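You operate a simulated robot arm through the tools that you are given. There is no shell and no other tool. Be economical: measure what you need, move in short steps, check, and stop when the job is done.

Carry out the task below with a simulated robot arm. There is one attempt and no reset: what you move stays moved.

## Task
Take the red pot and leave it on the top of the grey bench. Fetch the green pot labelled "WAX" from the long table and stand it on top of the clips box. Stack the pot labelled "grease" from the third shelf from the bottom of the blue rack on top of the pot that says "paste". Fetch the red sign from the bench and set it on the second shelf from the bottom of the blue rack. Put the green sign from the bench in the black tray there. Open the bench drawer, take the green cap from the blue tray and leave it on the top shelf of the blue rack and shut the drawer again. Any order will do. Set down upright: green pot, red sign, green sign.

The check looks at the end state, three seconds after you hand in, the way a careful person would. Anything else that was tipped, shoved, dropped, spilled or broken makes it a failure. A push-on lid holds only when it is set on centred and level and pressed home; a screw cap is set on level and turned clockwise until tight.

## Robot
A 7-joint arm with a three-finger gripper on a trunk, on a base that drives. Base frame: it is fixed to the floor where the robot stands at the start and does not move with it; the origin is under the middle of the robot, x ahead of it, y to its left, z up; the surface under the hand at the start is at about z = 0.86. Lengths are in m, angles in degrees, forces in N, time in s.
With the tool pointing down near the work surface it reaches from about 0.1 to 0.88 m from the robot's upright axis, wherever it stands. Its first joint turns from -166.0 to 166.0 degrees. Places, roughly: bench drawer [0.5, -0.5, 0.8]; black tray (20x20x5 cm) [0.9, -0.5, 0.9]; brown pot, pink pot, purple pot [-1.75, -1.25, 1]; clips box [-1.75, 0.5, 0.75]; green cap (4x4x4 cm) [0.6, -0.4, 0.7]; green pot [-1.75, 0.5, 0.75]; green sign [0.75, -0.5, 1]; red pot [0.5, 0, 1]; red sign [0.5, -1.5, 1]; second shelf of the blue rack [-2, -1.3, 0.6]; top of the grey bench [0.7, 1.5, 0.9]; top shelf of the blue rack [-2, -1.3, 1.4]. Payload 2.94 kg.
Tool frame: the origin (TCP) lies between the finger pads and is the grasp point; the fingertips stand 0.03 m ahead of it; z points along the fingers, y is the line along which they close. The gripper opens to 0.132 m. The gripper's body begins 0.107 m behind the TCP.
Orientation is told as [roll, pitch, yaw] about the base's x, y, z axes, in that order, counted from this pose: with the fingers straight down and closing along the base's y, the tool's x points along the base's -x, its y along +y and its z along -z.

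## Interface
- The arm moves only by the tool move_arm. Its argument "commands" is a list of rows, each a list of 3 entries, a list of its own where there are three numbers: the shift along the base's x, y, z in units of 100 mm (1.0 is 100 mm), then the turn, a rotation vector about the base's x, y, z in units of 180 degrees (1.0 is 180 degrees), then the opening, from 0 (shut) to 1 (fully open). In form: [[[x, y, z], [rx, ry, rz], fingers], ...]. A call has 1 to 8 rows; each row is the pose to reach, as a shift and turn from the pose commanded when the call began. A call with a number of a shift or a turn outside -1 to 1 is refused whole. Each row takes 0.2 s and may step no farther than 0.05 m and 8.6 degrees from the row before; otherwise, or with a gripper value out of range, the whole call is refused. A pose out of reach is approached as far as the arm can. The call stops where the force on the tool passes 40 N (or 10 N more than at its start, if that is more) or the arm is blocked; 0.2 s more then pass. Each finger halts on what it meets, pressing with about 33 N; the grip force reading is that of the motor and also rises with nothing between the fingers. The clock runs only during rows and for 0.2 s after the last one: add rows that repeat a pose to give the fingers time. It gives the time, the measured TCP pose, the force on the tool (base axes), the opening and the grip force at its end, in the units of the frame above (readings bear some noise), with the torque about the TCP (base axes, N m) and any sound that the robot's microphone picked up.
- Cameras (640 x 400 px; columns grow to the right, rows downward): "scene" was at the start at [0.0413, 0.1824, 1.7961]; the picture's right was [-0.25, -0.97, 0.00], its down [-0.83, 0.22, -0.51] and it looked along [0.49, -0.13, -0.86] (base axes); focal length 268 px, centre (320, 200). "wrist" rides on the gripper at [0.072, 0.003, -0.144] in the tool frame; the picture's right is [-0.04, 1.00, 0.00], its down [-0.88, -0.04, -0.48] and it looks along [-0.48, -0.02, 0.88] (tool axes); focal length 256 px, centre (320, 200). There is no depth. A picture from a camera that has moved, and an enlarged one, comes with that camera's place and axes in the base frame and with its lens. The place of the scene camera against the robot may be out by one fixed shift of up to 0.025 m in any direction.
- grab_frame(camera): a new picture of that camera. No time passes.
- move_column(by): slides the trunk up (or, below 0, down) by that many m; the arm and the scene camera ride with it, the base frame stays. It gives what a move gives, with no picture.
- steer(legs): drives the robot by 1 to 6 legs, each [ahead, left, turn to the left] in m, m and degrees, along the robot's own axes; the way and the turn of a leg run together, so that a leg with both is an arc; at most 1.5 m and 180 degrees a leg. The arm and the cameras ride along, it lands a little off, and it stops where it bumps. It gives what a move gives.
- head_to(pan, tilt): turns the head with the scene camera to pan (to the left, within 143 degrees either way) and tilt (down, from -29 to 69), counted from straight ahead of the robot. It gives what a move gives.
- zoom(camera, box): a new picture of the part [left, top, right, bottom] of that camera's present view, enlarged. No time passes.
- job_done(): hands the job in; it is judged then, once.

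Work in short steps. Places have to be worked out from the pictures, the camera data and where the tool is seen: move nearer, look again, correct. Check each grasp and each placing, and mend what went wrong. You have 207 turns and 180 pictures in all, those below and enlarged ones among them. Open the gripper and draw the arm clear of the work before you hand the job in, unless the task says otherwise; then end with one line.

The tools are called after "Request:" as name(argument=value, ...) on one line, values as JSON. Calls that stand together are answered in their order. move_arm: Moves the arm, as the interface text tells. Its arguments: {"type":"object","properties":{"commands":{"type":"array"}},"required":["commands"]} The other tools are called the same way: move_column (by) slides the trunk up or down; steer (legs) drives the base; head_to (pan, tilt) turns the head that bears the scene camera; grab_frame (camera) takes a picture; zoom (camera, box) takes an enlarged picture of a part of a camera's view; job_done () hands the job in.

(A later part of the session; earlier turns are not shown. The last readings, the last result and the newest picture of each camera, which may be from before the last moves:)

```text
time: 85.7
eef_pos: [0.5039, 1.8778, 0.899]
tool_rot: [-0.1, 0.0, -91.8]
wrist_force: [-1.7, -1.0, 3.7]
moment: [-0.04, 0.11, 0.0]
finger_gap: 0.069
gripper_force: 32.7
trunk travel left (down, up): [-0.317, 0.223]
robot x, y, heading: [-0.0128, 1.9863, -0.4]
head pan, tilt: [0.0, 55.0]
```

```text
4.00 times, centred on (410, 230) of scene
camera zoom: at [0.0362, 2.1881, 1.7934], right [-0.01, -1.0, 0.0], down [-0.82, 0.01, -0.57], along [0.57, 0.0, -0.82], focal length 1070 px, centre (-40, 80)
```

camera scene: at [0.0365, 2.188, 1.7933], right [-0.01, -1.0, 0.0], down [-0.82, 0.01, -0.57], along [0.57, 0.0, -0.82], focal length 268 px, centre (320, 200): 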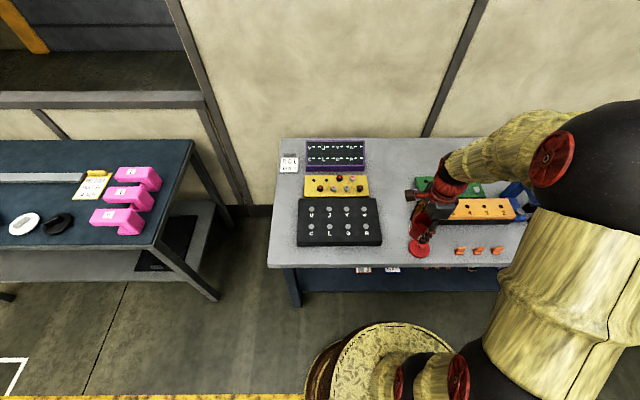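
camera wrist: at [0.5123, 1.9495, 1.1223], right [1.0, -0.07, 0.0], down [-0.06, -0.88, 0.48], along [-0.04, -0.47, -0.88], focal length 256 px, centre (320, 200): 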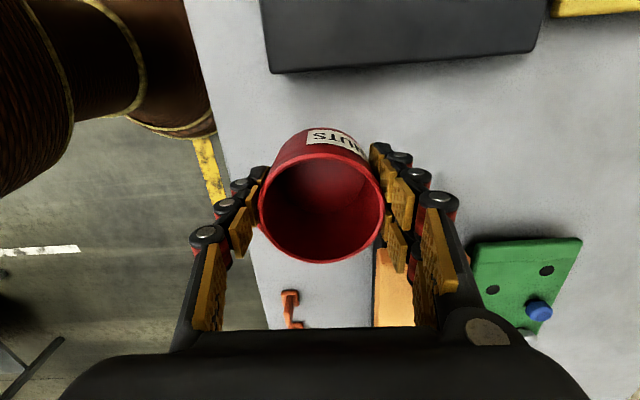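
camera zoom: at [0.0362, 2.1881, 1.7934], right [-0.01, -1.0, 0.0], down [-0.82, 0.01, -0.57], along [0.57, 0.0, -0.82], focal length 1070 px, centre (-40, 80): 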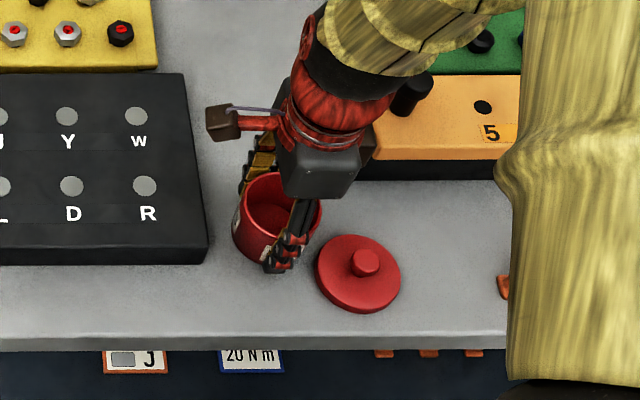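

Touched down at the same height. Open and rise, then view the lid from above.

Request:
move_arm(commands=[[[0, 0, 0], [0, 0, 0], 0.65], [[0, 0, 0], [0, 0, 0], 0.75], [[0, 0, 0.4], [0, 0, 0], 0.75], [[0, 0, 0.9], [0, 0, 0], 0.75]])

Request:
move_arm(commands=[[[-0.3, -0.3, 0.1], [0, 0, 0], 0.6], [[-0.6, -0.6, 0.2], [0, 0, 0], 0.5]])

Request:
grab_frame(camera="wrist")

```text
time: 86.7
eef_pos: [0.5022, 1.8781, 0.9889]
tool_rot: [-0.3, 0.1, -91.7]
wrist_force: [-0.7, -0.3, -0.6]
moment: [0.01, -0.04, 0.01]
finger_gap: 0.0991
gripper_force: 0.0
trunk travel left (down, up): [-0.317, 0.223]
robot x, y, heading: [-0.0111, 1.9895, -0.5]
head pan, tilt: [0.0, 55.0]
```

```text
time: 87.2
eef_pos: [0.4434, 1.8192, 1.0092]
tool_rot: [-0.1, 0.1, -91.8]
wrist_force: [0.1, -0.1, 0.7]
moment: [0.03, -0.01, 0.01]
finger_gap: 0.0659
gripper_force: 0.1
trunk travel left (down, up): [-0.317, 0.223]
robot x, y, heading: [-0.0143, 1.9866, -0.2]
head pan, tilt: [0.0, 55.0]
```

```text
107 pictures are left
camera wrist: at [0.4489, 1.8919, 1.1552], right [1.0, -0.07, 0.0], down [-0.06, -0.88, 0.47], along [-0.04, -0.47, -0.88], focal length 256 px, centre (320, 200)
```

wrist: 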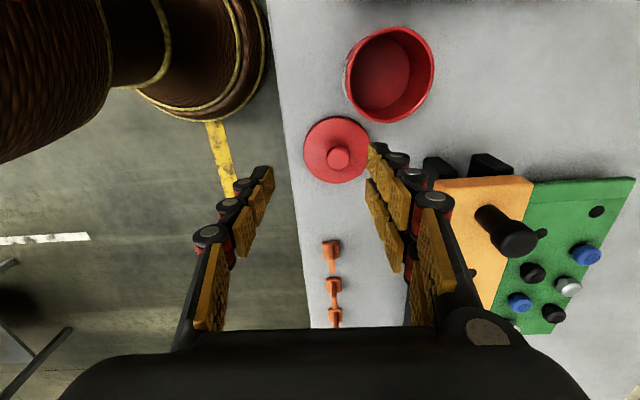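

Knob at ≈ (0.460, 1.803); pot centre ≈ (0.505, 1.880). Move over the knob and lower partway, then check.

Request:
move_arm(commands=[[[0.16, -0.165, 0], [0, 0, 0], 0.4], [[0.16, -0.165, -0.4], [0, 0, 0], 0.4], [[0.16, -0.165, -0.7], [0, 0, 0], 0.4]])

Request:
zoom(camera="wrist", box=[220, 60, 440, 260])

```text
time: 88.0
eef_pos: [0.4623, 1.8024, 0.9383]
tool_rot: [-0.3, 0.1, -91.8]
wrist_force: [0.8, 0.2, 0.6]
moment: [-0.02, 0.05, -0.03]
finger_gap: 0.053
gripper_force: 0.1
trunk travel left (down, up): [-0.317, 0.223]
robot x, y, heading: [-0.0121, 1.9893, -0.1]
head pan, tilt: [0.0, 55.0]
```

```text
2.00 times, centred on (330, 160) of wrist
camera zoom: at [0.4668, 1.8748, 1.0843], right [1.0, -0.07, 0.0], down [-0.06, -0.88, 0.48], along [-0.04, -0.47, -0.88], focal length 512 px, centre (300, 280)
```

zoom: 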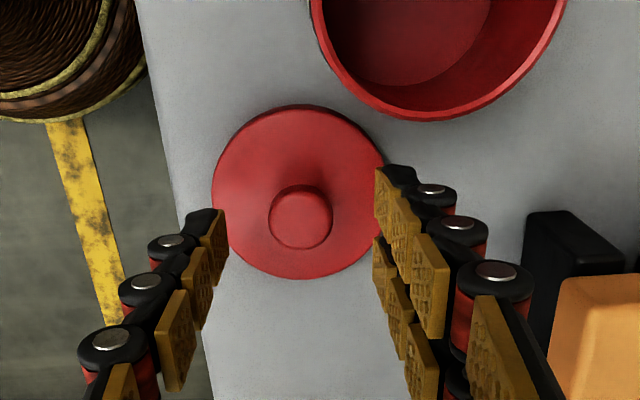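

Well centred. Lower to 0.907 and close on the knob.

Request:
move_arm(commands=[[[-0.015, -0.01, -0.2], [0, 0, 0], 0.4], [[-0.015, -0.01, -0.31], [0, 0, 0], 0.4], [[-0.015, -0.01, -0.31], [0, 0, 0], 0.1], [[-0.015, -0.01, -0.31], [0, 0, 0], 0.05], [[-0.015, -0.01, -0.31], [0, 0, 0], 0.05], [[-0.015, -0.01, -0.31], [0, 0, 0], 0.05]])

Request:
zoom(camera="wrist", box=[220, 60, 440, 260])

```text
time: 89.5
eef_pos: [0.4591, 1.7992, 0.9063]
tool_rot: [-0.1, 0.0, -91.8]
wrist_force: [-0.4, -0.8, 0.3]
moment: [-0.02, -0.01, -0.03]
finger_gap: 0.0232
gripper_force: 31.4
trunk travel left (down, up): [-0.317, 0.223]
robot x, y, heading: [-0.0118, 1.989, -0.4]
head pan, tilt: [0.0, 55.0]
```

```text
2.00 times, centred on (330, 160) of wrist
camera zoom: at [0.4648, 1.8726, 1.0528], right [1.0, -0.07, 0.0], down [-0.06, -0.88, 0.48], along [-0.04, -0.47, -0.88], focal length 512 px, centre (300, 280)
```

zoom: 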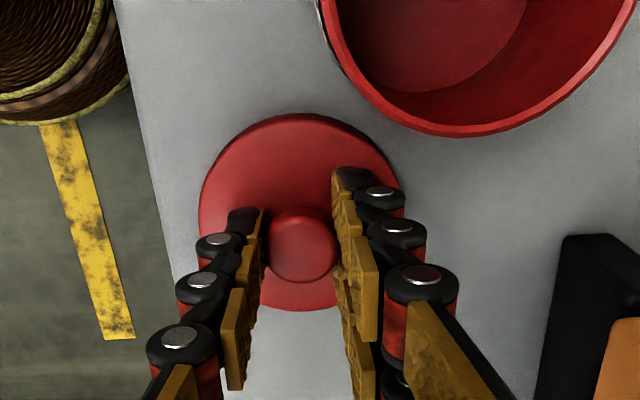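

Gripped the knob. Lift and move over the pot, hovering above it.

Request:
move_arm(commands=[[[0, 0, 0.4], [0, 0, 0], 0.05], [[0, 0, 0.85], [0, 0, 0], 0.05], [[0.25, 0.4, 0.85], [0, 0, 0], 0.05], [[0.45, 0.79, 0.85], [0, 0, 0], 0.05], [[0.45, 0.79, 0.75], [0, 0, 0], 0.05]])

Request:
grab_frame(camera="wrist")

Request:
zoom(camera="scene", box=[370, 195, 440, 255])

```text
time: 90.7
eef_pos: [0.5039, 1.8798, 0.9822]
tool_rot: [-0.2, 0.0, -91.8]
wrist_force: [0.2, 0.1, 0.0]
moment: [0.01, 0.02, 0.0]
finger_gap: 0.0229
gripper_force: 33.2
trunk travel left (down, up): [-0.317, 0.223]
robot x, y, heading: [-0.0098, 1.9867, -0.3]
head pan, tilt: [0.0, 55.0]
```

```text
104 pictures are left
camera wrist: at [0.511, 1.9524, 1.1277], right [1.0, -0.07, 0.0], down [-0.06, -0.88, 0.48], along [-0.04, -0.47, -0.88], focal length 256 px, centre (320, 200)
```

wrist: 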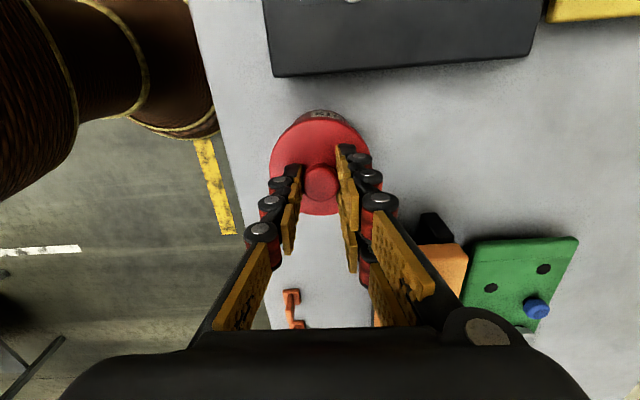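

```text
6.67 times, centred on (405, 225) of scene
camera zoom: at [0.0365, 2.1879, 1.7933], right [-0.01, -1.0, 0.0], down [-0.82, 0.01, -0.57], along [0.57, 0.0, -0.82], focal length 1784 px, centre (-247, 33)
```

zoom: 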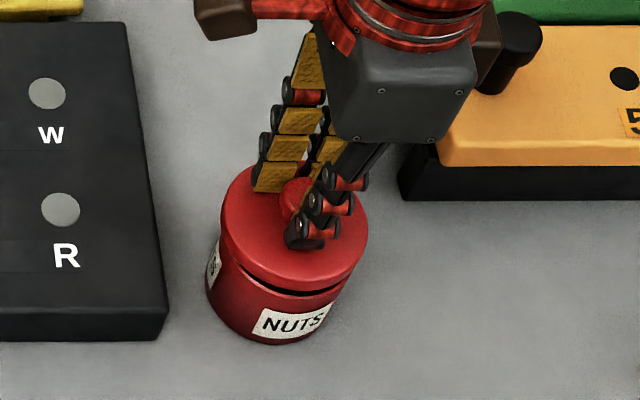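

Alignment looks within ~2 mm. Lower gently until contact, then press.

Request:
move_arm(commands=[[[0, 0, -0.12], [0, 0, 0], 0.05], [[0, 0, -0.17], [0, 0, 0], 0.05], [[0, 0, -0.21], [0, 0, 0], 0.05], [[0, 0, -0.25], [0, 0, 0], 0.05]])

Request:
zoom(camera="scene", box=[370, 195, 440, 255])

Request:
zoom(camera="wrist", box=[240, 80, 400, 240])

```text
time: 91.7
eef_pos: [0.505, 1.8793, 0.9621]
tool_rot: [0.3, 0.0, -91.8]
wrist_force: [-5.1, 0.2, 15.5]
moment: [0.27, 0.23, 0.06]
finger_gap: 0.0229
gripper_force: 32.8
trunk travel left (down, up): [-0.317, 0.223]
robot x, y, heading: [-0.0142, 1.9869, -0.5]
head pan, tilt: [0.0, 55.0]
stopped in row 4: the force on the tool passed its limit at 46 N (the readings are from after the stop); the commanded pose is now the measured one
```

```text
6.67 times, centred on (405, 225) of scene
camera zoom: at [0.0345, 2.1884, 1.7931], right [-0.01, -1.0, 0.0], down [-0.82, 0.01, -0.57], along [0.57, 0.0, -0.82], focal length 1784 px, centre (-247, 33)
```

zoom: 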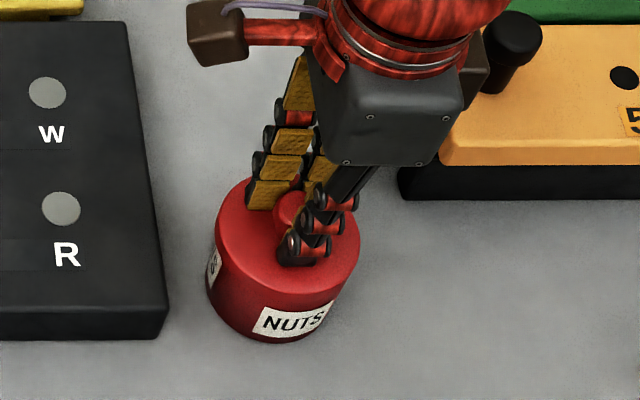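

```text
2.50 times, centred on (320, 160) of wrist
camera zoom: at [0.5098, 1.9519, 1.107], right [1.0, -0.07, 0.0], down [-0.07, -0.88, 0.48], along [-0.03, -0.47, -0.88], focal length 640 px, centre (320, 300)
```

zoom: 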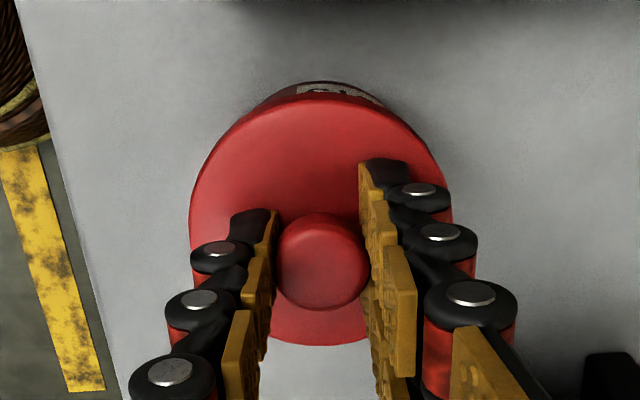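

No snap yet; the torque and pictures suggest the pot is ~1.5 mm further to +y. Raise slightly, shift, press again.

Request:
move_arm(commands=[[[0, 0, 0.04], [0, 0, 0], 0.05], [[0.01, 0.017, 0.04], [0, 0, 0], 0.05], [[0.01, 0.017, 0.0], [0, 0, 0], 0.05], [[0.01, 0.017, -0.03], [0, 0, 0], 0.05], [[0.01, 0.017, -0.06], [0, 0, 0], 0.05], [[0.01, 0.017, -0.1], [0, 0, 0], 0.05]])

Request:
zoom(camera="wrist", box=[240, 80, 400, 240])

```text
time: 92.8
eef_pos: [0.5088, 1.8805, 0.9616]
tool_rot: [0.5, -0.1, -91.7]
wrist_force: [-4.7, 0.9, 20.6]
moment: [0.23, 0.17, -0.01]
finger_gap: 0.0227
gripper_force: 33.0
trunk travel left (down, up): [-0.317, 0.223]
robot x, y, heading: [-0.0127, 1.9906, -0.5]
head pan, tilt: [0.0, 55.0]
stopped in row 5: the force on the tool passed its limit at 44 N (the readings are from after the stop); the commanded pose is now the measured one
```

```text
2.50 times, centred on (320, 160) of wrist
camera zoom: at [0.5138, 1.9535, 1.1068], right [1.0, -0.07, 0.01], down [-0.07, -0.88, 0.48], along [-0.03, -0.48, -0.88], focal length 640 px, centre (320, 300)
```

zoom: 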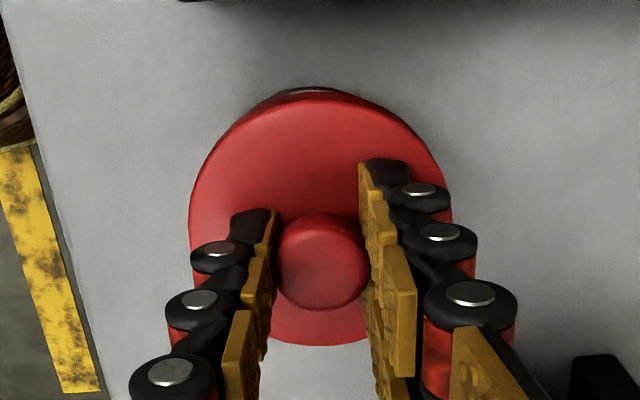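

The visible pot wall past the lid is too thin compared with the original seated view, so the lid actually overhangs to +y. Raise, shift -5 mm in y, and compare.

Request:
move_arm(commands=[[[0, 0, 0.06], [0, 0, 0], 0.05], [[-0.02, -0.055, 0.06], [0, 0, 0], 0.05], [[-0.02, -0.055, 0.02], [0, 0, 0], 0.05]])

Request:
zoom(camera="wrist", box=[240, 80, 400, 240])

Request:
zoom(camera="scene", box=[380, 205, 422, 245])

```text
time: 93.6
eef_pos: [0.5072, 1.8741, 0.9619]
tool_rot: [0.6, -0.1, -91.7]
wrist_force: [-0.1, -1.0, 6.1]
moment: [-0.03, -0.05, -0.02]
finger_gap: 0.0229
gripper_force: 33.2
trunk travel left (down, up): [-0.317, 0.223]
robot x, y, heading: [-0.0119, 1.9863, -0.5]
head pan, tilt: [0.0, 55.0]
heard: snap
```

```text
2.50 times, centred on (320, 160) of wrist
camera zoom: at [0.5118, 1.9478, 1.1073], right [1.0, -0.07, 0.01], down [-0.07, -0.88, 0.48], along [-0.03, -0.48, -0.88], focal length 640 px, centre (320, 300)
```

zoom: 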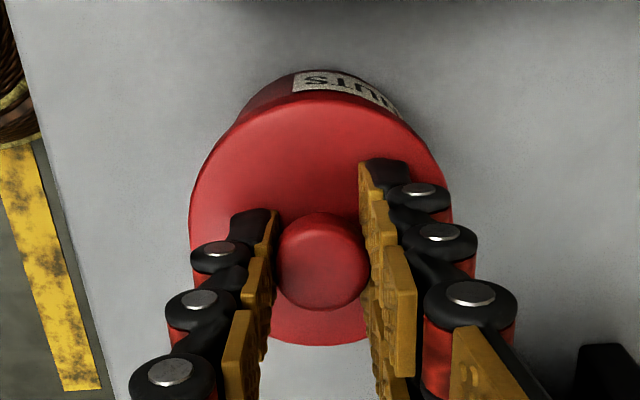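

```text
10.00 times, centred on (401, 225) of scene
camera zoom: at [0.0361, 2.188, 1.7933], right [-0.01, -1.0, 0.0], down [-0.82, 0.01, -0.57], along [0.57, 0.0, -0.82], focal length 2676 px, centre (-490, -50)
```

zoom: 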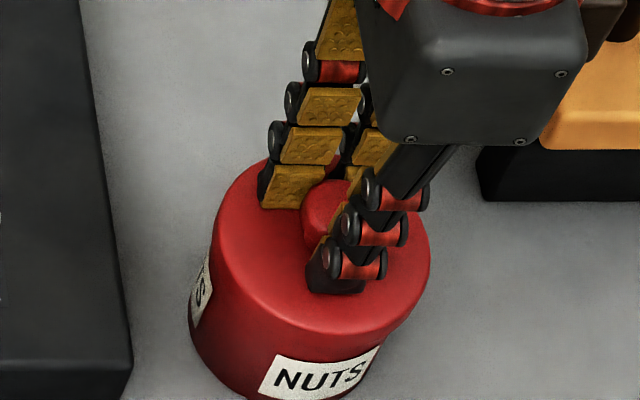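

Snap — the lid is seated. A slight press to confirm, then release and rise.

Request:
move_arm(commands=[[[0, 0, -0.03], [0, 0, 0], 0.05], [[0, 0, 0], [0, 0, 0], 0.05], [[0, 0, 0], [0, 0, 0], 0.3], [[0, 0, 0], [0, 0, 0], 0.4], [[0, 0, 0.4], [0, 0, 0], 0.4], [[0, 0, 0.9], [0, 0, 0], 0.4]])

Request:
zoom(camera="scene", box=[370, 195, 440, 255])

```text
time: 95.0
eef_pos: [0.5048, 1.878, 1.0502]
tool_rot: [0.3, -0.1, -91.8]
wrist_force: [-0.7, 0.3, 0.2]
moment: [0.02, -0.04, 0.0]
finger_gap: 0.0529
gripper_force: 0.1
trunk travel left (down, up): [-0.317, 0.223]
robot x, y, heading: [-0.0134, 1.9883, -0.3]
head pan, tilt: [0.0, 55.0]
```

```text
6.67 times, centred on (405, 225) of scene
camera zoom: at [0.0357, 2.1884, 1.7933], right [-0.01, -1.0, 0.0], down [-0.82, 0.0, -0.57], along [0.57, 0.0, -0.82], focal length 1784 px, centre (-247, 33)
```

zoom: 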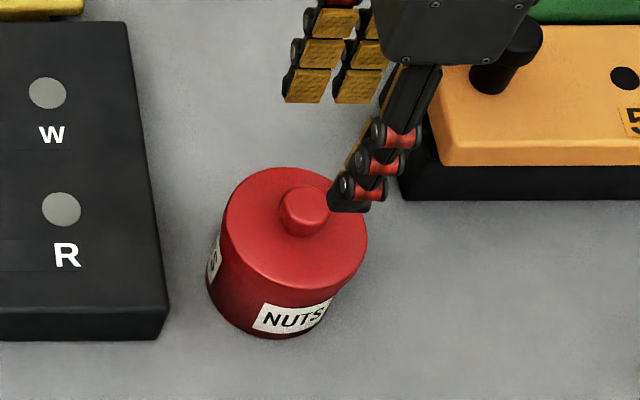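

Red pot is complete with lid on. Raise the arm and drive to the bench's right part for the sign and drawer.

Request:
move_arm(commands=[[[0, 0, 0.4], [0, 0, 0.047], 0.6], [[-0.3, 0, 0.8], [0, 0, 0.094], 0.8], [[-0.5, 0, 0.9], [0, 0, 0.141], 1], [[-0.5, 0, 0.9], [0, 0, 0.188], 1], [[-0.5, 0, 0.9], [0, 0, 0.235], 1], [[-0.5, 0, 0.9], [0, 0, 0.282], 1]])

Request:
move_arm(commands=[[[0, 0, 0], [0, 0, 0.047], 1], [[0, 0, 0], [0, 0, 0.094], 1], [[0, 0, 0], [0, 0, 0.141], 1], [[0, 0, 0], [0, 0, 0.188], 1], [[0, 0, 0], [0, 0, 0.228], 1]])

Request:
steer(legs=[[-0.03, -1.22, 0], [0, -1.22, 0]])

Request:
head_to(pan=10, tilt=58)

Request:
grab_frame(camera="scene")

Request:
grab_frame(camera="wrist")

```text
time: 96.4
eef_pos: [0.4567, 1.8754, 1.1412]
tool_rot: [0.4, 0.1, -40.9]
wrist_force: [0.2, 0.5, -0.8]
moment: [0.0, 0.03, -0.02]
finger_gap: 0.1318
gripper_force: 0.0
trunk travel left (down, up): [-0.317, 0.223]
robot x, y, heading: [-0.0147, 1.9853, -0.5]
head pan, tilt: [0.0, 55.0]
```

```text
time: 97.6
eef_pos: [0.4572, 1.8744, 1.1423]
tool_rot: [0.4, 0.1, 0.1]
wrist_force: [-1.1, 0.1, 0.7]
moment: [-0.01, 0.0, 0.01]
finger_gap: 0.1321
gripper_force: 0.1
trunk travel left (down, up): [-0.317, 0.223]
robot x, y, heading: [-0.0172, 1.9896, -0.4]
head pan, tilt: [0.0, 55.0]
```

```text
time: 109.5
eef_pos: [0.4533, -0.539, 1.1413]
tool_rot: [0.4, 0.0, 2.1]
wrist_force: [-0.6, 0.5, 0.2]
moment: [0.0, 0.0, 0.0]
finger_gap: 0.1318
gripper_force: 0.1
trunk travel left (down, up): [-0.317, 0.223]
robot x, y, heading: [-0.0212, -0.4447, 1.6]
head pan, tilt: [0.0, 55.0]
```

```text
time: 110.3
eef_pos: [0.4524, -0.5384, 1.1412]
tool_rot: [0.5, 0.0, 2.0]
wrist_force: [0.4, -0.7, -0.5]
moment: [0.05, -0.04, 0.02]
finger_gap: 0.1322
gripper_force: 0.1
trunk travel left (down, up): [-0.317, 0.223]
robot x, y, heading: [-0.0161, -0.4449, 1.6]
head pan, tilt: [10.0, 58.0]
```

```text
96 pictures are left
camera scene: at [0.0162, -0.2297, 1.7896], right [0.2, -0.98, 0.0], down [-0.83, -0.17, -0.53], along [0.52, 0.11, -0.85], focal length 268 px, centre (320, 200)
```

scene: 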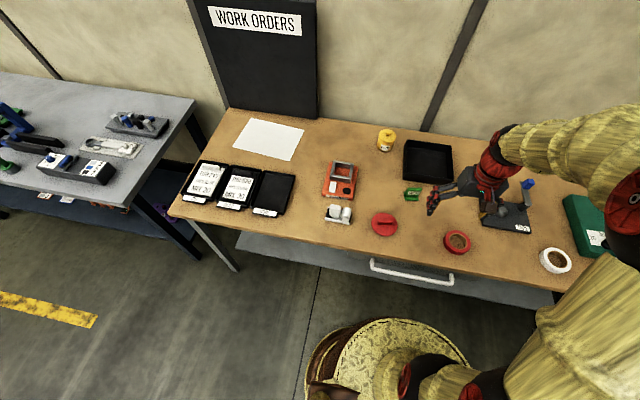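

```text
95 pictures are left
camera wrist: at [0.3803, -0.5387, 1.2863], right [0.01, 1.0, 0.01], down [0.88, -0.01, 0.48], along [0.48, 0.0, -0.88], focal length 256 px, centre (320, 200)
```

wrist: 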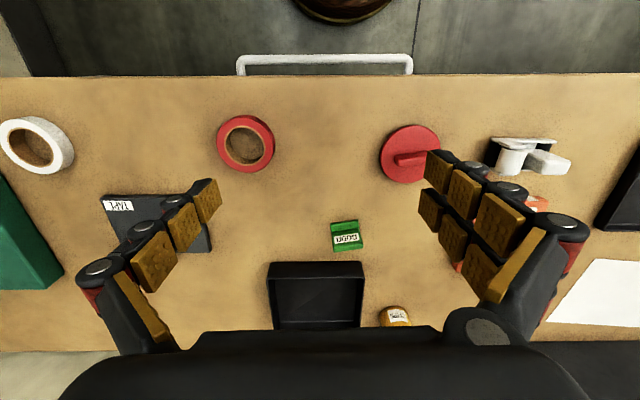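

Sign ≈ (0.675, -0.49), black tray ≈ (0.84, -0.54). Zoom for the sign's shape and drawer handle.

Request:
zoom(camera="wrist", box=[300, 200, 400, 270])

Request:
zoom(camera="scene", box=[350, 120, 550, 300])

```text
5.71 times, centred on (350, 235) of wrist
camera zoom: at [0.3803, -0.5387, 1.2863], right [0.01, 1.0, 0.01], down [0.88, -0.01, 0.48], along [0.48, 0.0, -0.88], focal length 1463 px, centre (149, 0)
```

zoom: 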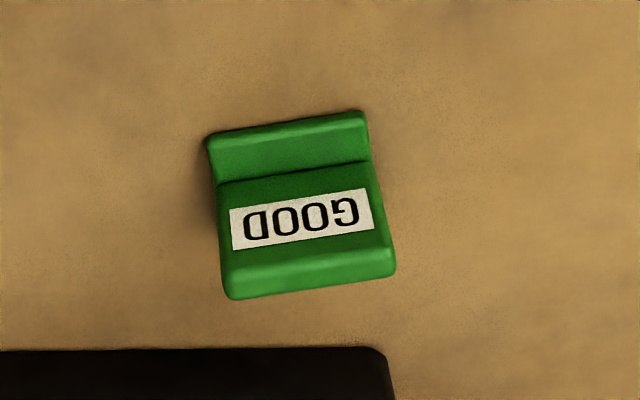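

```text
2.22 times, centred on (450, 210) of scene
camera zoom: at [0.0162, -0.2297, 1.7896], right [0.2, -0.98, 0.0], down [-0.83, -0.17, -0.53], along [0.52, 0.11, -0.85], focal length 595 px, centre (31, 178)
```

zoom: 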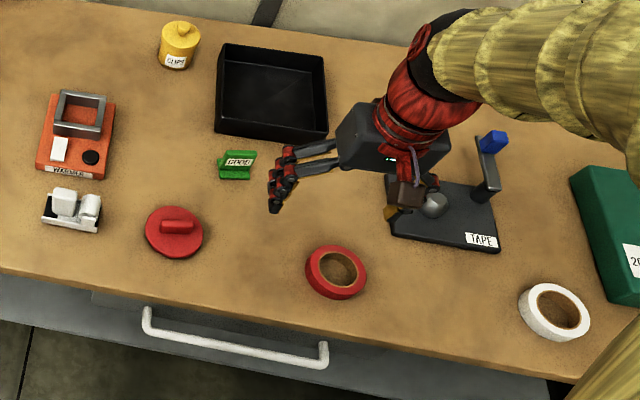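

Sign is an L-shaped card, width along y, rotated ~10°. I drive ahead 0.1 m and left 0.05, then move above it with yaw +8°.

Request:
steer(legs=[[0.1, 0.045, 0]])

Request:
move_arm(commands=[[[0.4, 0, -0.2], [0, 0, 0.02], 0.8], [[0.8, 0, -0.5], [0, 0, 0.044], 0.65], [[1.0, 0, -0.9], [0, 0, 0.044], 0.6]])

Request:
grab_frame(camera="wrist")

```text
time: 111.5
eef_pos: [0.5522, -0.4904, 1.1393]
tool_rot: [0.4, 0.0, 2.2]
wrist_force: [1.0, 0.2, -0.7]
moment: [-0.02, 0.06, 0.02]
finger_gap: 0.1317
gripper_force: 0.0
trunk travel left (down, up): [-0.317, 0.223]
robot x, y, heading: [0.0797, -0.3923, 1.8]
head pan, tilt: [10.0, 58.0]
```

```text
time: 112.2
eef_pos: [0.6505, -0.4918, 1.0536]
tool_rot: [0.4, -0.1, 10.2]
wrist_force: [0.7, 0.1, 0.0]
moment: [0.02, -0.01, 0.01]
finger_gap: 0.0848
gripper_force: 2.4
trunk travel left (down, up): [-0.317, 0.223]
robot x, y, heading: [0.0768, -0.3947, 1.9]
head pan, tilt: [10.0, 58.0]
```

```text
92 pictures are left
camera wrist: at [0.5788, -0.5012, 1.1972], right [-0.13, 0.99, 0.01], down [0.87, 0.11, 0.48], along [0.47, 0.07, -0.88], focal length 256 px, centre (320, 200)
```

wrist: 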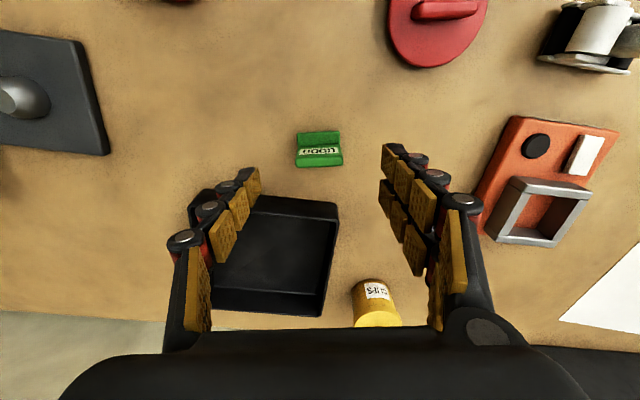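

Sign at ≈ (0.677, -0.487). Move over and descend in two stages, closing at z 0.895.

Request:
move_arm(commands=[[[0.27, 0.05, 0], [0, 0, 0], 0.64], [[0.27, 0.05, -0.45], [0, 0, 0], 0.64], [[0.27, 0.05, -0.9], [0, 0, 0], 0.64]])

Request:
zoom(camera="wrist", box=[220, 90, 420, 250])

```text
time: 113.0
eef_pos: [0.6792, -0.4874, 0.9628]
tool_rot: [0.4, -0.1, 10.1]
wrist_force: [-0.1, 0.2, 0.5]
moment: [0.02, 0.01, -0.01]
finger_gap: 0.0844
gripper_force: 0.0
trunk travel left (down, up): [-0.317, 0.223]
robot x, y, heading: [0.0788, -0.3976, 1.7]
head pan, tilt: [10.0, 58.0]
```

```text
2.50 times, centred on (320, 170) of wrist
camera zoom: at [0.6066, -0.4967, 1.1074], right [-0.13, 0.99, 0.01], down [0.87, 0.11, 0.48], along [0.47, 0.07, -0.88], focal length 640 px, centre (320, 275)
```

zoom: 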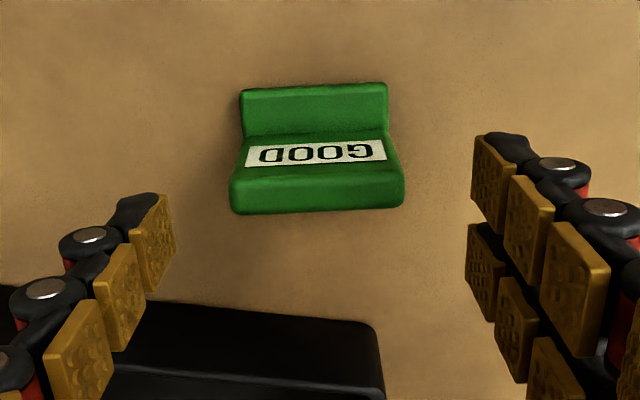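

Good: panel mid x ≈ 0.68. Descend 66 mm and close.

Request:
move_arm(commands=[[[0.01, 0, -0.4], [0, 0, 0], 0.64], [[0.01, 0, -0.66], [0, 0, 0], 0.64], [[0.01, 0, -0.66], [0, 0, 0], 0.2], [[0.01, 0, -0.66], [0, 0, 0], 0.2], [[0.01, 0, -0.66], [0, 0, 0], 0.2], [[0.01, 0, 0.0], [0, 0, 0], 0.2]])

Request:
move_arm(commands=[[[0.01, 0, -0.66], [0, 0, 0], 0.64], [[0.01, 0, -0.66], [0, 0, 0], 0.2]])

Request:
grab_frame(camera="wrist")

```text
refused: row 6 steps farther than a row can; nothing moved
```

```text
refused: row 1 steps farther than a row can; nothing moved
```

```text
90 pictures are left
camera wrist: at [0.6066, -0.4967, 1.1074], right [-0.13, 0.99, 0.01], down [0.87, 0.11, 0.48], along [0.47, 0.07, -0.88], focal length 256 px, centre (320, 200)
```

wrist: 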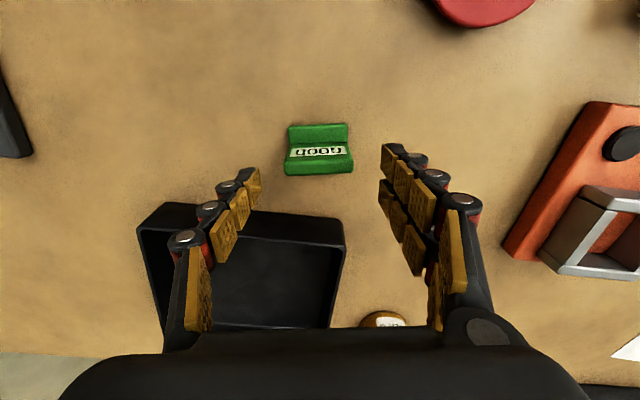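

The call was refused for an oversized step; nothing moved. Repeat correctly: descend, close, then lift slowly.

Request:
move_arm(commands=[[[0.01, 0, -0.4], [0, 0, 0], 0.64], [[0.01, 0, -0.66], [0, 0, 0], 0.64], [[0.01, 0, -0.66], [0, 0, 0], 0.2], [[0.01, 0, -0.66], [0, 0, 0], 0.2], [[0.01, 0, -0.66], [0, 0, 0], 0.2], [[0.01, 0, -0.3], [0, 0, 0], 0.2], [[0.01, 0, 0.1], [0, 0, 0], 0.2]])

Request:
grab_frame(camera="wrist")

```text
time: 114.7
eef_pos: [0.6777, -0.4865, 0.9736]
tool_rot: [0.3, -0.2, 10.2]
wrist_force: [0.2, 0.5, -0.9]
moment: [0.01, -0.07, 0.02]
finger_gap: 0.055
gripper_force: 33.4
trunk travel left (down, up): [-0.317, 0.223]
robot x, y, heading: [0.0769, -0.3928, 1.3]
head pan, tilt: [10.0, 58.0]
```

```text
89 pictures are left
camera wrist: at [0.6068, -0.4971, 1.1181], right [-0.13, 0.99, 0.01], down [0.87, 0.11, 0.48], along [0.47, 0.07, -0.88], focal length 256 px, centre (320, 200)
```

wrist: 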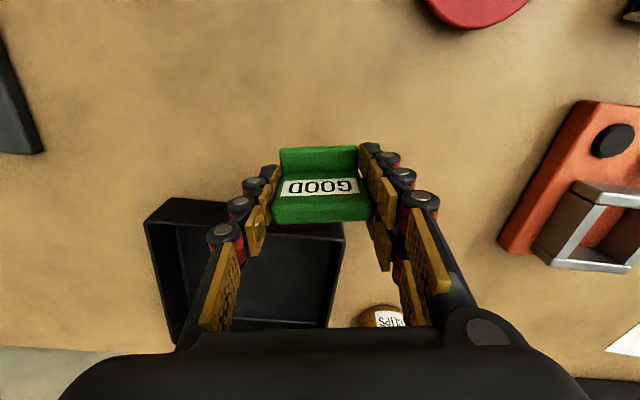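

Sign held level. Tray spans about x 0.75–0.95, y -0.645–-0.45. Carry to (0.83, -0.55).

Request:
move_arm(commands=[[[0.4, -0.2, 0.1], [0, 0, 0], 0.2], [[0.8, -0.4, 0.1], [0, 0, 0], 0.2], [[1.0, -0.63, 0.1], [0, 0, 0], 0.2]])

Request:
move_arm(commands=[[[0.3, 0, 0], [0, 0, 0], 0.2], [[0.52, 0, -0.05], [0, 0, 0], 0.2]])

Request:
grab_frame(camera="wrist")

Request:
zoom(camera="scene", box=[380, 90, 520, 210])

```text
time: 115.5
eef_pos: [0.7775, -0.55, 0.9806]
tool_rot: [0.3, -0.1, 10.1]
wrist_force: [-0.3, -0.4, 0.3]
moment: [0.02, -0.01, -0.01]
finger_gap: 0.0547
gripper_force: 33.1
trunk travel left (down, up): [-0.317, 0.223]
robot x, y, heading: [0.0756, -0.3977, 1.8]
head pan, tilt: [10.0, 58.0]
```

```text
time: 116.0
eef_pos: [0.8331, -0.5496, 0.9752]
tool_rot: [0.5, 0.0, 10.1]
wrist_force: [0.3, 0.2, -0.5]
moment: [0.01, 0.04, -0.01]
finger_gap: 0.055
gripper_force: 32.9
trunk travel left (down, up): [-0.317, 0.223]
robot x, y, heading: [0.0751, -0.3931, 1.8]
head pan, tilt: [10.0, 58.0]
```

```text
88 pictures are left
camera wrist: at [0.7603, -0.5593, 1.1198], right [-0.13, 0.99, 0.01], down [0.87, 0.11, 0.48], along [0.47, 0.07, -0.88], focal length 256 px, centre (320, 200)
```

wrist: 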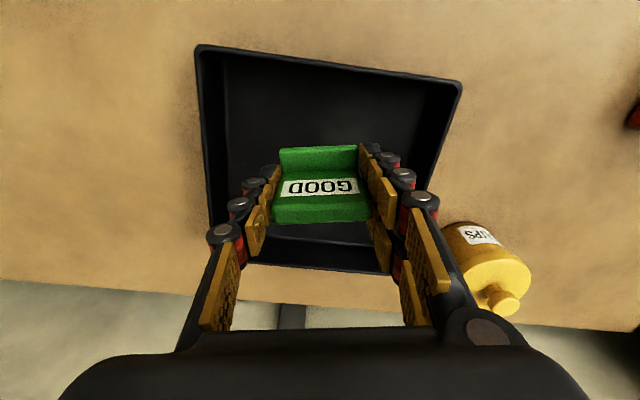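

```text
3.33 times, centred on (450, 150) of scene
camera zoom: at [0.1154, -0.1818, 1.7896], right [0.2, -0.98, 0.0], down [-0.83, -0.17, -0.53], along [0.52, 0.11, -0.85], focal length 892 px, centre (-113, 367)
```

zoom: 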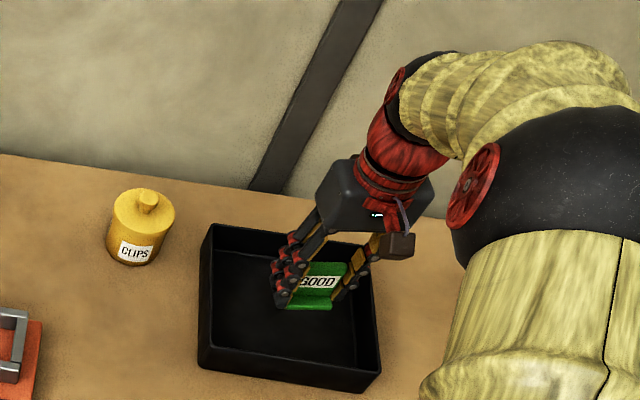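

It's over the tray. Lower to the floor with fine steps, release, and rise.

Request:
move_arm(commands=[[[-0.02, 0, -0.4], [0, 0, 0], 0.2], [[-0.02, 0, -0.62], [0, 0, 0], 0.2], [[-0.02, 0, -0.68], [0, 0, 0], 0.2], [[-0.02, 0, -0.72], [0, 0, 0], 0.2]])

Request:
grab_frame(camera="wrist")

```text
time: 117.0
eef_pos: [0.8303, -0.548, 0.9033]
tool_rot: [0.5, 0.0, 10.2]
wrist_force: [1.1, 0.2, -1.4]
moment: [-0.02, -0.04, 0.02]
finger_gap: 0.0548
gripper_force: 32.8
trunk travel left (down, up): [-0.317, 0.223]
robot x, y, heading: [0.0743, -0.3971, 2.0]
head pan, tilt: [10.0, 58.0]
```

```text
86 pictures are left
camera wrist: at [0.758, -0.558, 1.0483], right [-0.13, 0.99, 0.01], down [0.87, 0.11, 0.48], along [0.47, 0.07, -0.88], focal length 256 px, centre (320, 200)
```

wrist: 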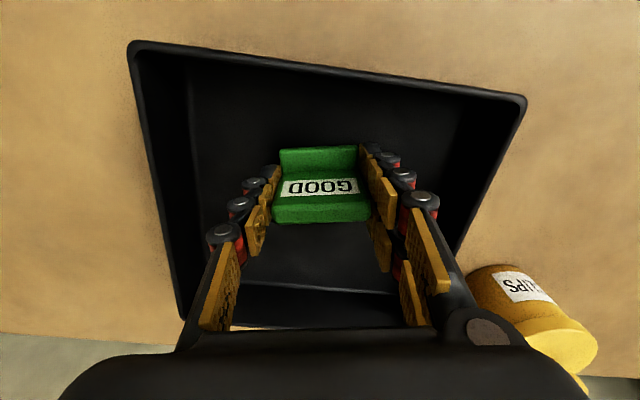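

No contact yet at 0.903; lower a few mm more until a slight force, then open and rise.

Request:
move_arm(commands=[[[0, 0, -0.02], [0, 0, 0], 0.2], [[0, 0, -0.04], [0, 0, 0], 0.2], [[0, 0, -0.05], [0, 0, 0], 0.2]])

Request:
move_arm(commands=[[[0, 0, 0], [0, 0, 0], 0.5], [[0, 0, 0], [0, 0, 0], 0.62], [[0, 0, 0.4], [0, 0, 0], 0.62], [[0, 0, 0.8], [0, 0, 0], 0.62]])

Request:
grab_frame(camera="wrist")

```text
time: 117.8
eef_pos: [0.8293, -0.5475, 0.8993]
tool_rot: [0.5, -0.2, 10.1]
wrist_force: [-1.4, -0.8, 5.5]
moment: [0.17, 0.11, 0.06]
finger_gap: 0.0549
gripper_force: 32.9
trunk travel left (down, up): [-0.317, 0.223]
robot x, y, heading: [0.0746, -0.3934, 1.8]
head pan, tilt: [10.0, 58.0]
```

```text
time: 118.8
eef_pos: [0.827, -0.5486, 0.9796]
tool_rot: [0.5, 0.2, 10.1]
wrist_force: [-1.0, -0.1, 0.6]
moment: [-0.01, -0.03, 0.0]
finger_gap: 0.0818
gripper_force: 0.1
trunk travel left (down, up): [-0.317, 0.223]
robot x, y, heading: [0.0732, -0.3979, 1.6]
head pan, tilt: [10.0, 58.0]
```

```text
85 pictures are left
camera wrist: at [0.7559, -0.5584, 1.1257], right [-0.13, 0.99, 0.01], down [0.87, 0.11, 0.47], along [0.47, 0.07, -0.88], focal length 256 px, centre (320, 200)
```

wrist: 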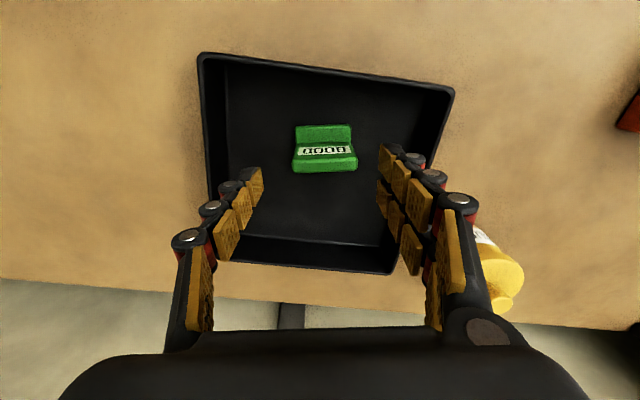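

Green sign is placed upright. Now the drawer: raise, back off, turn the hand to yaw -90° with a 45° forward pitch to hook the handle from above-front.

Request:
move_arm(commands=[[[-0.4, 0, 0.3], [0, 0, -0.047], 0.6], [[-0.8, 0, 0.7], [0, 0, -0.094], 0.5], [[-1, 0, 1], [0, 0, -0.141], 0.4], [[-1, 0, 1], [0, 0, -0.188], 0.4], [[-1, 0, 1], [0, 0, -0.235], 0.4], [[-1, 0, 1], [0, 0, -0.282], 0.4], [[-1, 0, 1], [0, 0, -0.329], 0.4]])

Request:
steer(legs=[[-0.47, -0.08, -1.7]])

Request:
move_arm(commands=[[[0, 0, 0], [0, 0, -0.047], 0.4], [[0, 0, 0], [0, 0, -0.094], 0.4], [[0, 0, 0], [0, 0, -0.141], 0.4], [[0, 0, 0], [0, 0, -0.188], 0.4], [[0, 0, 0], [0, 0, -0.22], 0.4]])

Request:
move_arm(commands=[[[0, 0, 0], [0, -0.045, 0], 0.4], [[0, 0, 0], [0, -0.09, 0], 0.4], [[0, 0, 0], [0, -0.135, 0], 0.4], [[0, 0, 0], [0, -0.18, 0], 0.4], [[0, 0, 0], [0, -0.225, 0], 0.4], [[0, 0, 0], [0, -0.25, 0], 0.4]])

Request:
head_to(pan=0, tilt=50)

Request:
grab_frame(camera="scene")

Request:
grab_frame(camera="wrist")

```text
refused: row 2 steps farther than a row can; nothing moved
```

```text
time: 121.7
eef_pos: [0.3484, -0.6638, 0.9806]
tool_rot: [0.4, -0.1, 7.9]
wrist_force: [-0.4, 0.0, 0.3]
moment: [-0.02, -0.01, -0.03]
finger_gap: 0.0821
gripper_force: 0.0
trunk travel left (down, up): [-0.317, 0.223]
robot x, y, heading: [-0.3981, -0.4773, -0.4]
head pan, tilt: [10.0, 58.0]
```

```text
time: 122.9
eef_pos: [0.3475, -0.6638, 0.9803]
tool_rot: [0.5, 0.0, -31.8]
wrist_force: [0.1, 0.6, -0.1]
moment: [0.0, 0.0, -0.01]
finger_gap: 0.0528
gripper_force: 0.1
trunk travel left (down, up): [-0.317, 0.223]
robot x, y, heading: [-0.3976, -0.4802, -0.2]
head pan, tilt: [10.0, 58.0]
```

```text
time: 124.3
eef_pos: [0.3483, -0.6654, 0.9841]
tool_rot: [28.3, -37.4, -41.3]
wrist_force: [-0.7, 0.6, -0.5]
moment: [-0.04, -0.1, 0.0]
finger_gap: 0.0528
gripper_force: 0.0
trunk travel left (down, up): [-0.317, 0.223]
robot x, y, heading: [-0.4017, -0.4838, -0.3]
head pan, tilt: [10.0, 58.0]
```

```text
time: 125.0
eef_pos: [0.3476, -0.6643, 0.9805]
tool_rot: [28.2, -37.0, -41.3]
wrist_force: [0.1, -0.3, -0.1]
moment: [-0.03, 0.0, -0.01]
finger_gap: 0.0524
gripper_force: 0.0
trunk travel left (down, up): [-0.317, 0.223]
robot x, y, heading: [-0.3985, -0.4815, -0.3]
head pan, tilt: [0.0, 50.0]
```

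```text
84 pictures are left
camera scene: at [-0.3432, -0.2816, 1.7998], right [-0.01, -1.0, 0.0], down [-0.77, 0.01, -0.64], along [0.64, 0.0, -0.77], focal length 268 px, centre (320, 200)
```

scene: 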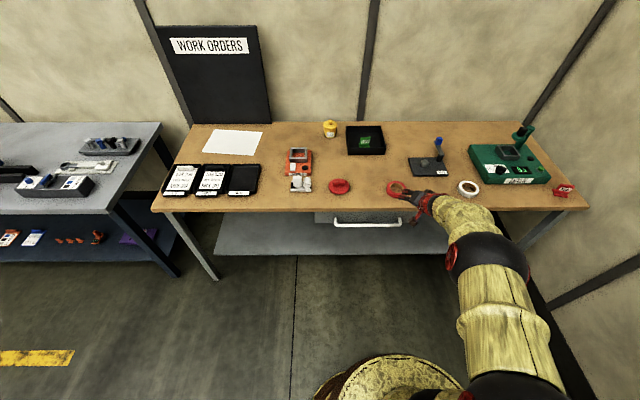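

```text
83 pictures are left
camera wrist: at [0.2034, -0.6234, 1.0414], right [0.39, 0.83, 0.4], down [0.18, -0.5, 0.85], along [0.9, -0.26, -0.34], focal length 256 px, centre (320, 200)
```

wrist: 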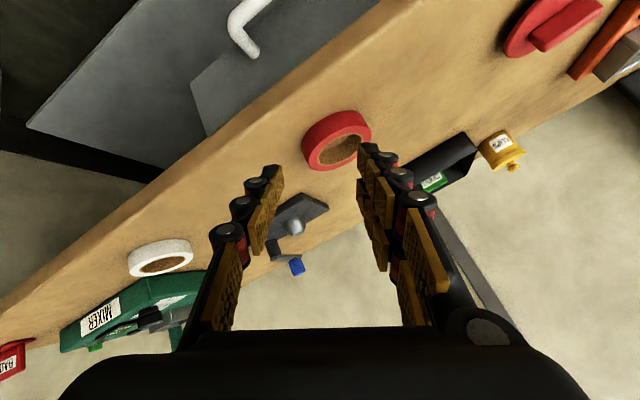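

The first call was refused but the retreat passed cleanly above everything. Now turn the remaining 58° about the tool axis and shift toward the handle's middle (y ≈ -0.515).

Request:
move_arm(commands=[[[-0.1, 0.15, 0], [0.0327, 0, -0.0327], 0.4], [[-0.2, 0.3, 0], [0.0653, 0, -0.0653], 0.4], [[-0.3, 0.45, 0], [0.098, 0, -0.098], 0.4], [[-0.3, 0.6, 0], [0.1306, 0, -0.1306], 0.4], [[-0.3, 0.75, 0], [0.1633, 0, -0.1633], 0.4], [[-0.3, 0.9, 0], [0.196, 0, -0.196], 0.4], [[-0.3, 1.0, 0], [0.2286, 0, -0.2286], 0.4]])

Request:
move_column(by=-0.15)

Request:
grab_frame(camera="wrist")

Request:
zoom(camera="scene", box=[300, 150, 460, 270])

```text
time: 126.6
eef_pos: [0.3175, -0.5651, 0.9792]
tool_rot: [45.3, 0.0, -90.1]
wrist_force: [0.3, 1.1, -0.7]
moment: [-0.01, 0.03, -0.01]
finger_gap: 0.0528
gripper_force: 0.0
trunk travel left (down, up): [-0.317, 0.223]
robot x, y, heading: [-0.3954, -0.48, -0.6]
head pan, tilt: [0.0, 50.0]
```

```text
time: 128.4
eef_pos: [0.3174, -0.5641, 0.8309]
tool_rot: [45.4, -0.1, -90.0]
wrist_force: [0.5, 0.4, 0.4]
moment: [0.02, 0.0, 0.0]
finger_gap: 0.0528
gripper_force: 0.1
trunk travel left (down, up): [-0.167, 0.373]
robot x, y, heading: [-0.3988, -0.4812, -0.6]
head pan, tilt: [0.0, 50.0]
```

```text
82 pictures are left
camera wrist: at [0.2174, -0.4916, 0.9352], right [0.7, -0.04, 0.71], down [-0.36, -0.88, 0.31], along [0.61, -0.48, -0.63], focal length 256 px, centre (320, 200)
```

wrist: 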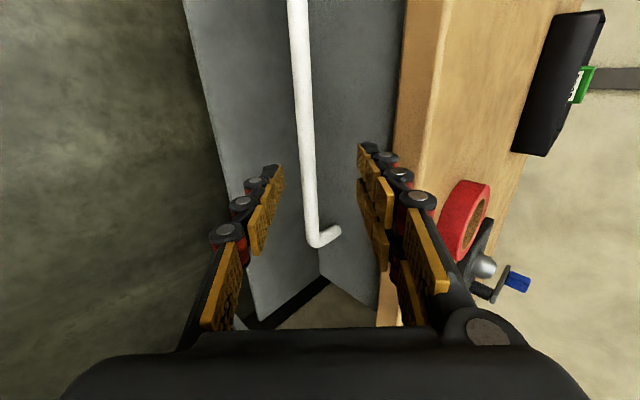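

```text
3.33 times, centred on (380, 210) of scene
camera zoom: at [-0.3432, -0.2816, 1.6499], right [-0.01, -1.0, 0.0], down [-0.77, 0.01, -0.64], along [0.64, 0.0, -0.77], focal length 892 px, centre (120, 167)
```

zoom: 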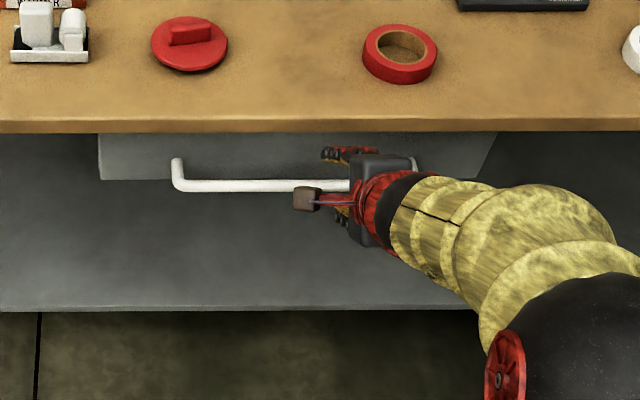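

Bar seen at ≈ (0.385, z 0.742). Correct laterally by 16 mm, centre in y, then advance so the bar lies between the fingers.

Request:
move_arm(commands=[[[-0.11, 0.3, -0.11], [0, 0, 0], 0.4], [[-0.11, 0.45, -0.11], [0, 0, 0], 0.4], [[0.15, 0.45, -0.37], [0, 0, 0], 0.4], [[0.35, 0.45, -0.57], [0, 0, 0], 0.4]])

Request:
grab_frame(camera="wrist")

```text
time: 129.4
eef_pos: [0.3538, -0.5186, 0.7741]
tool_rot: [45.4, -0.1, -90.0]
wrist_force: [1.7, -0.3, 0.6]
moment: [-0.05, 0.01, 0.02]
finger_gap: 0.0526
gripper_force: 0.0
trunk travel left (down, up): [-0.167, 0.373]
robot x, y, heading: [-0.3973, -0.4813, -0.4]
head pan, tilt: [0.0, 50.0]
```

```text
80 pictures are left
camera wrist: at [0.2538, -0.4457, 0.8785], right [0.7, -0.04, 0.71], down [-0.36, -0.88, 0.31], along [0.61, -0.48, -0.63], focal length 256 px, centre (320, 200)
```

wrist: 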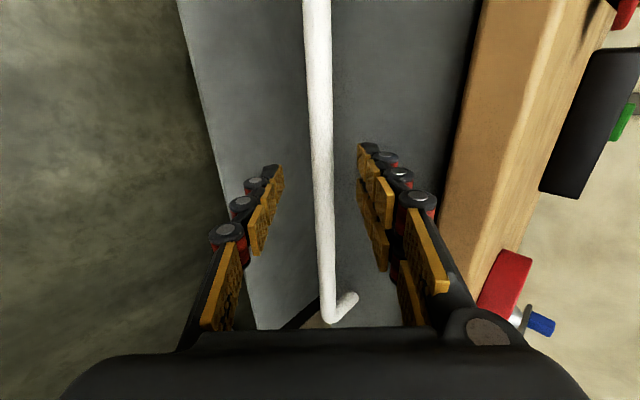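

Bar is centred between the fingers. Advance 33 mm more and close.

Request:
move_arm(commands=[[[0.12, 0, -0.12], [0, 0, 0], 0.4], [[0.23, 0, -0.23], [0, 0, 0], 0.4], [[0.23, 0, -0.23], [0, 0, 0], 0.05], [[0.23, 0, -0.23], [0, 0, 0], 0.0], [[0.23, 0, -0.23], [0, 0, 0], 0.0], [[0.23, 0, -0.23], [0, 0, 0], 0.0]])

Request:
grab_frame(camera="wrist")

```text
time: 130.8
eef_pos: [0.3775, -0.519, 0.7523]
tool_rot: [45.6, -0.1, -90.0]
wrist_force: [3.4, 0.3, 8.1]
moment: [0.16, 0.1, -0.06]
finger_gap: 0.0143
gripper_force: 24.1
trunk travel left (down, up): [-0.167, 0.373]
robot x, y, heading: [-0.3988, -0.4838, -0.4]
head pan, tilt: [0.0, 50.0]
```

```text
79 pictures are left
camera wrist: at [0.2768, -0.4462, 0.8567], right [0.7, -0.04, 0.71], down [-0.37, -0.88, 0.31], along [0.61, -0.48, -0.63], focal length 256 px, centre (320, 200)
```

wrist: 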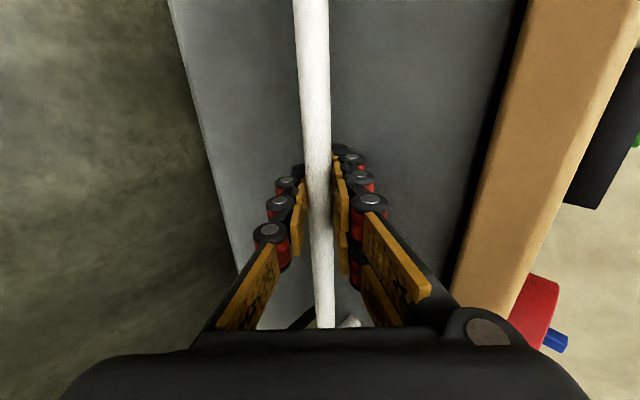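

Handle gripped. Pull straight back 0.1 m and check the readings.

Request:
move_arm(commands=[[[-0.2, 0, 0], [0, 0, 0], 0], [[-0.4, 0, 0], [0, 0, 0], 0], [[-0.6, 0, 0], [0, 0, 0], 0], [[-0.8, 0, 0], [0, 0, 0], 0], [[-1, 0, 0], [0, 0, 0], 0]])

Request:
move_arm(commands=[[[-0.2, 0, 0], [0, 0, 0], 0], [[-0.4, 0, 0], [0, 0, 0], 0], [[-0.6, 0, 0], [0, 0, 0], 0], [[-0.8, 0, 0], [0, 0, 0], 0], [[-1, 0, 0], [0, 0, 0], 0]])

Request:
grab_frame(camera="scene")

```text
time: 132.0
eef_pos: [0.2771, -0.5195, 0.7528]
tool_rot: [45.5, 0.2, -89.3]
wrist_force: [-0.9, 9.0, 29.1]
moment: [0.21, 0.0, -0.68]
finger_gap: 0.0144
gripper_force: 39.9
trunk travel left (down, up): [-0.167, 0.373]
robot x, y, heading: [-0.3952, -0.4806, -0.4]
head pan, tilt: [0.0, 50.0]
```

```text
time: 132.4
eef_pos: [0.2638, -0.5183, 0.7515]
tool_rot: [45.7, 0.4, -89.2]
wrist_force: [2.1, 5.6, 5.0]
moment: [1.27, 0.0, 0.29]
finger_gap: 0.0143
gripper_force: 40.0
out of reach, approached as far as the arm can: row 1, 2
trunk travel left (down, up): [-0.167, 0.373]
robot x, y, heading: [-0.3954, -0.4836, -0.4]
head pan, tilt: [0.0, 50.0]
stopped in row 2: the force on the tool passed its limit at 42 N (the readings are from after the stop); the commanded pose is now the measured one
```

```text
78 pictures are left
camera scene: at [-0.3424, -0.2809, 1.6494], right [-0.01, -1.0, 0.0], down [-0.77, 0.0, -0.64], along [0.64, 0.0, -0.77], focal length 268 px, centre (320, 200)
```

scene: 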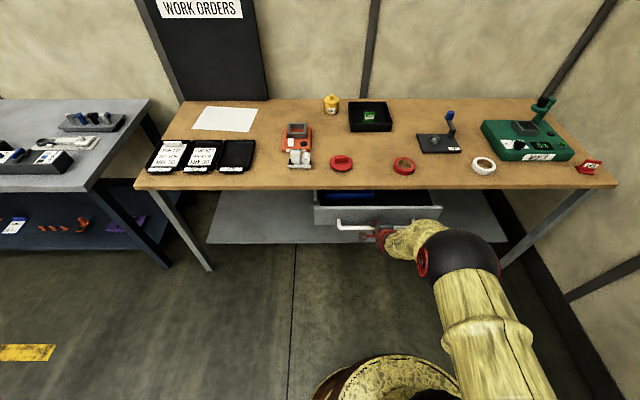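

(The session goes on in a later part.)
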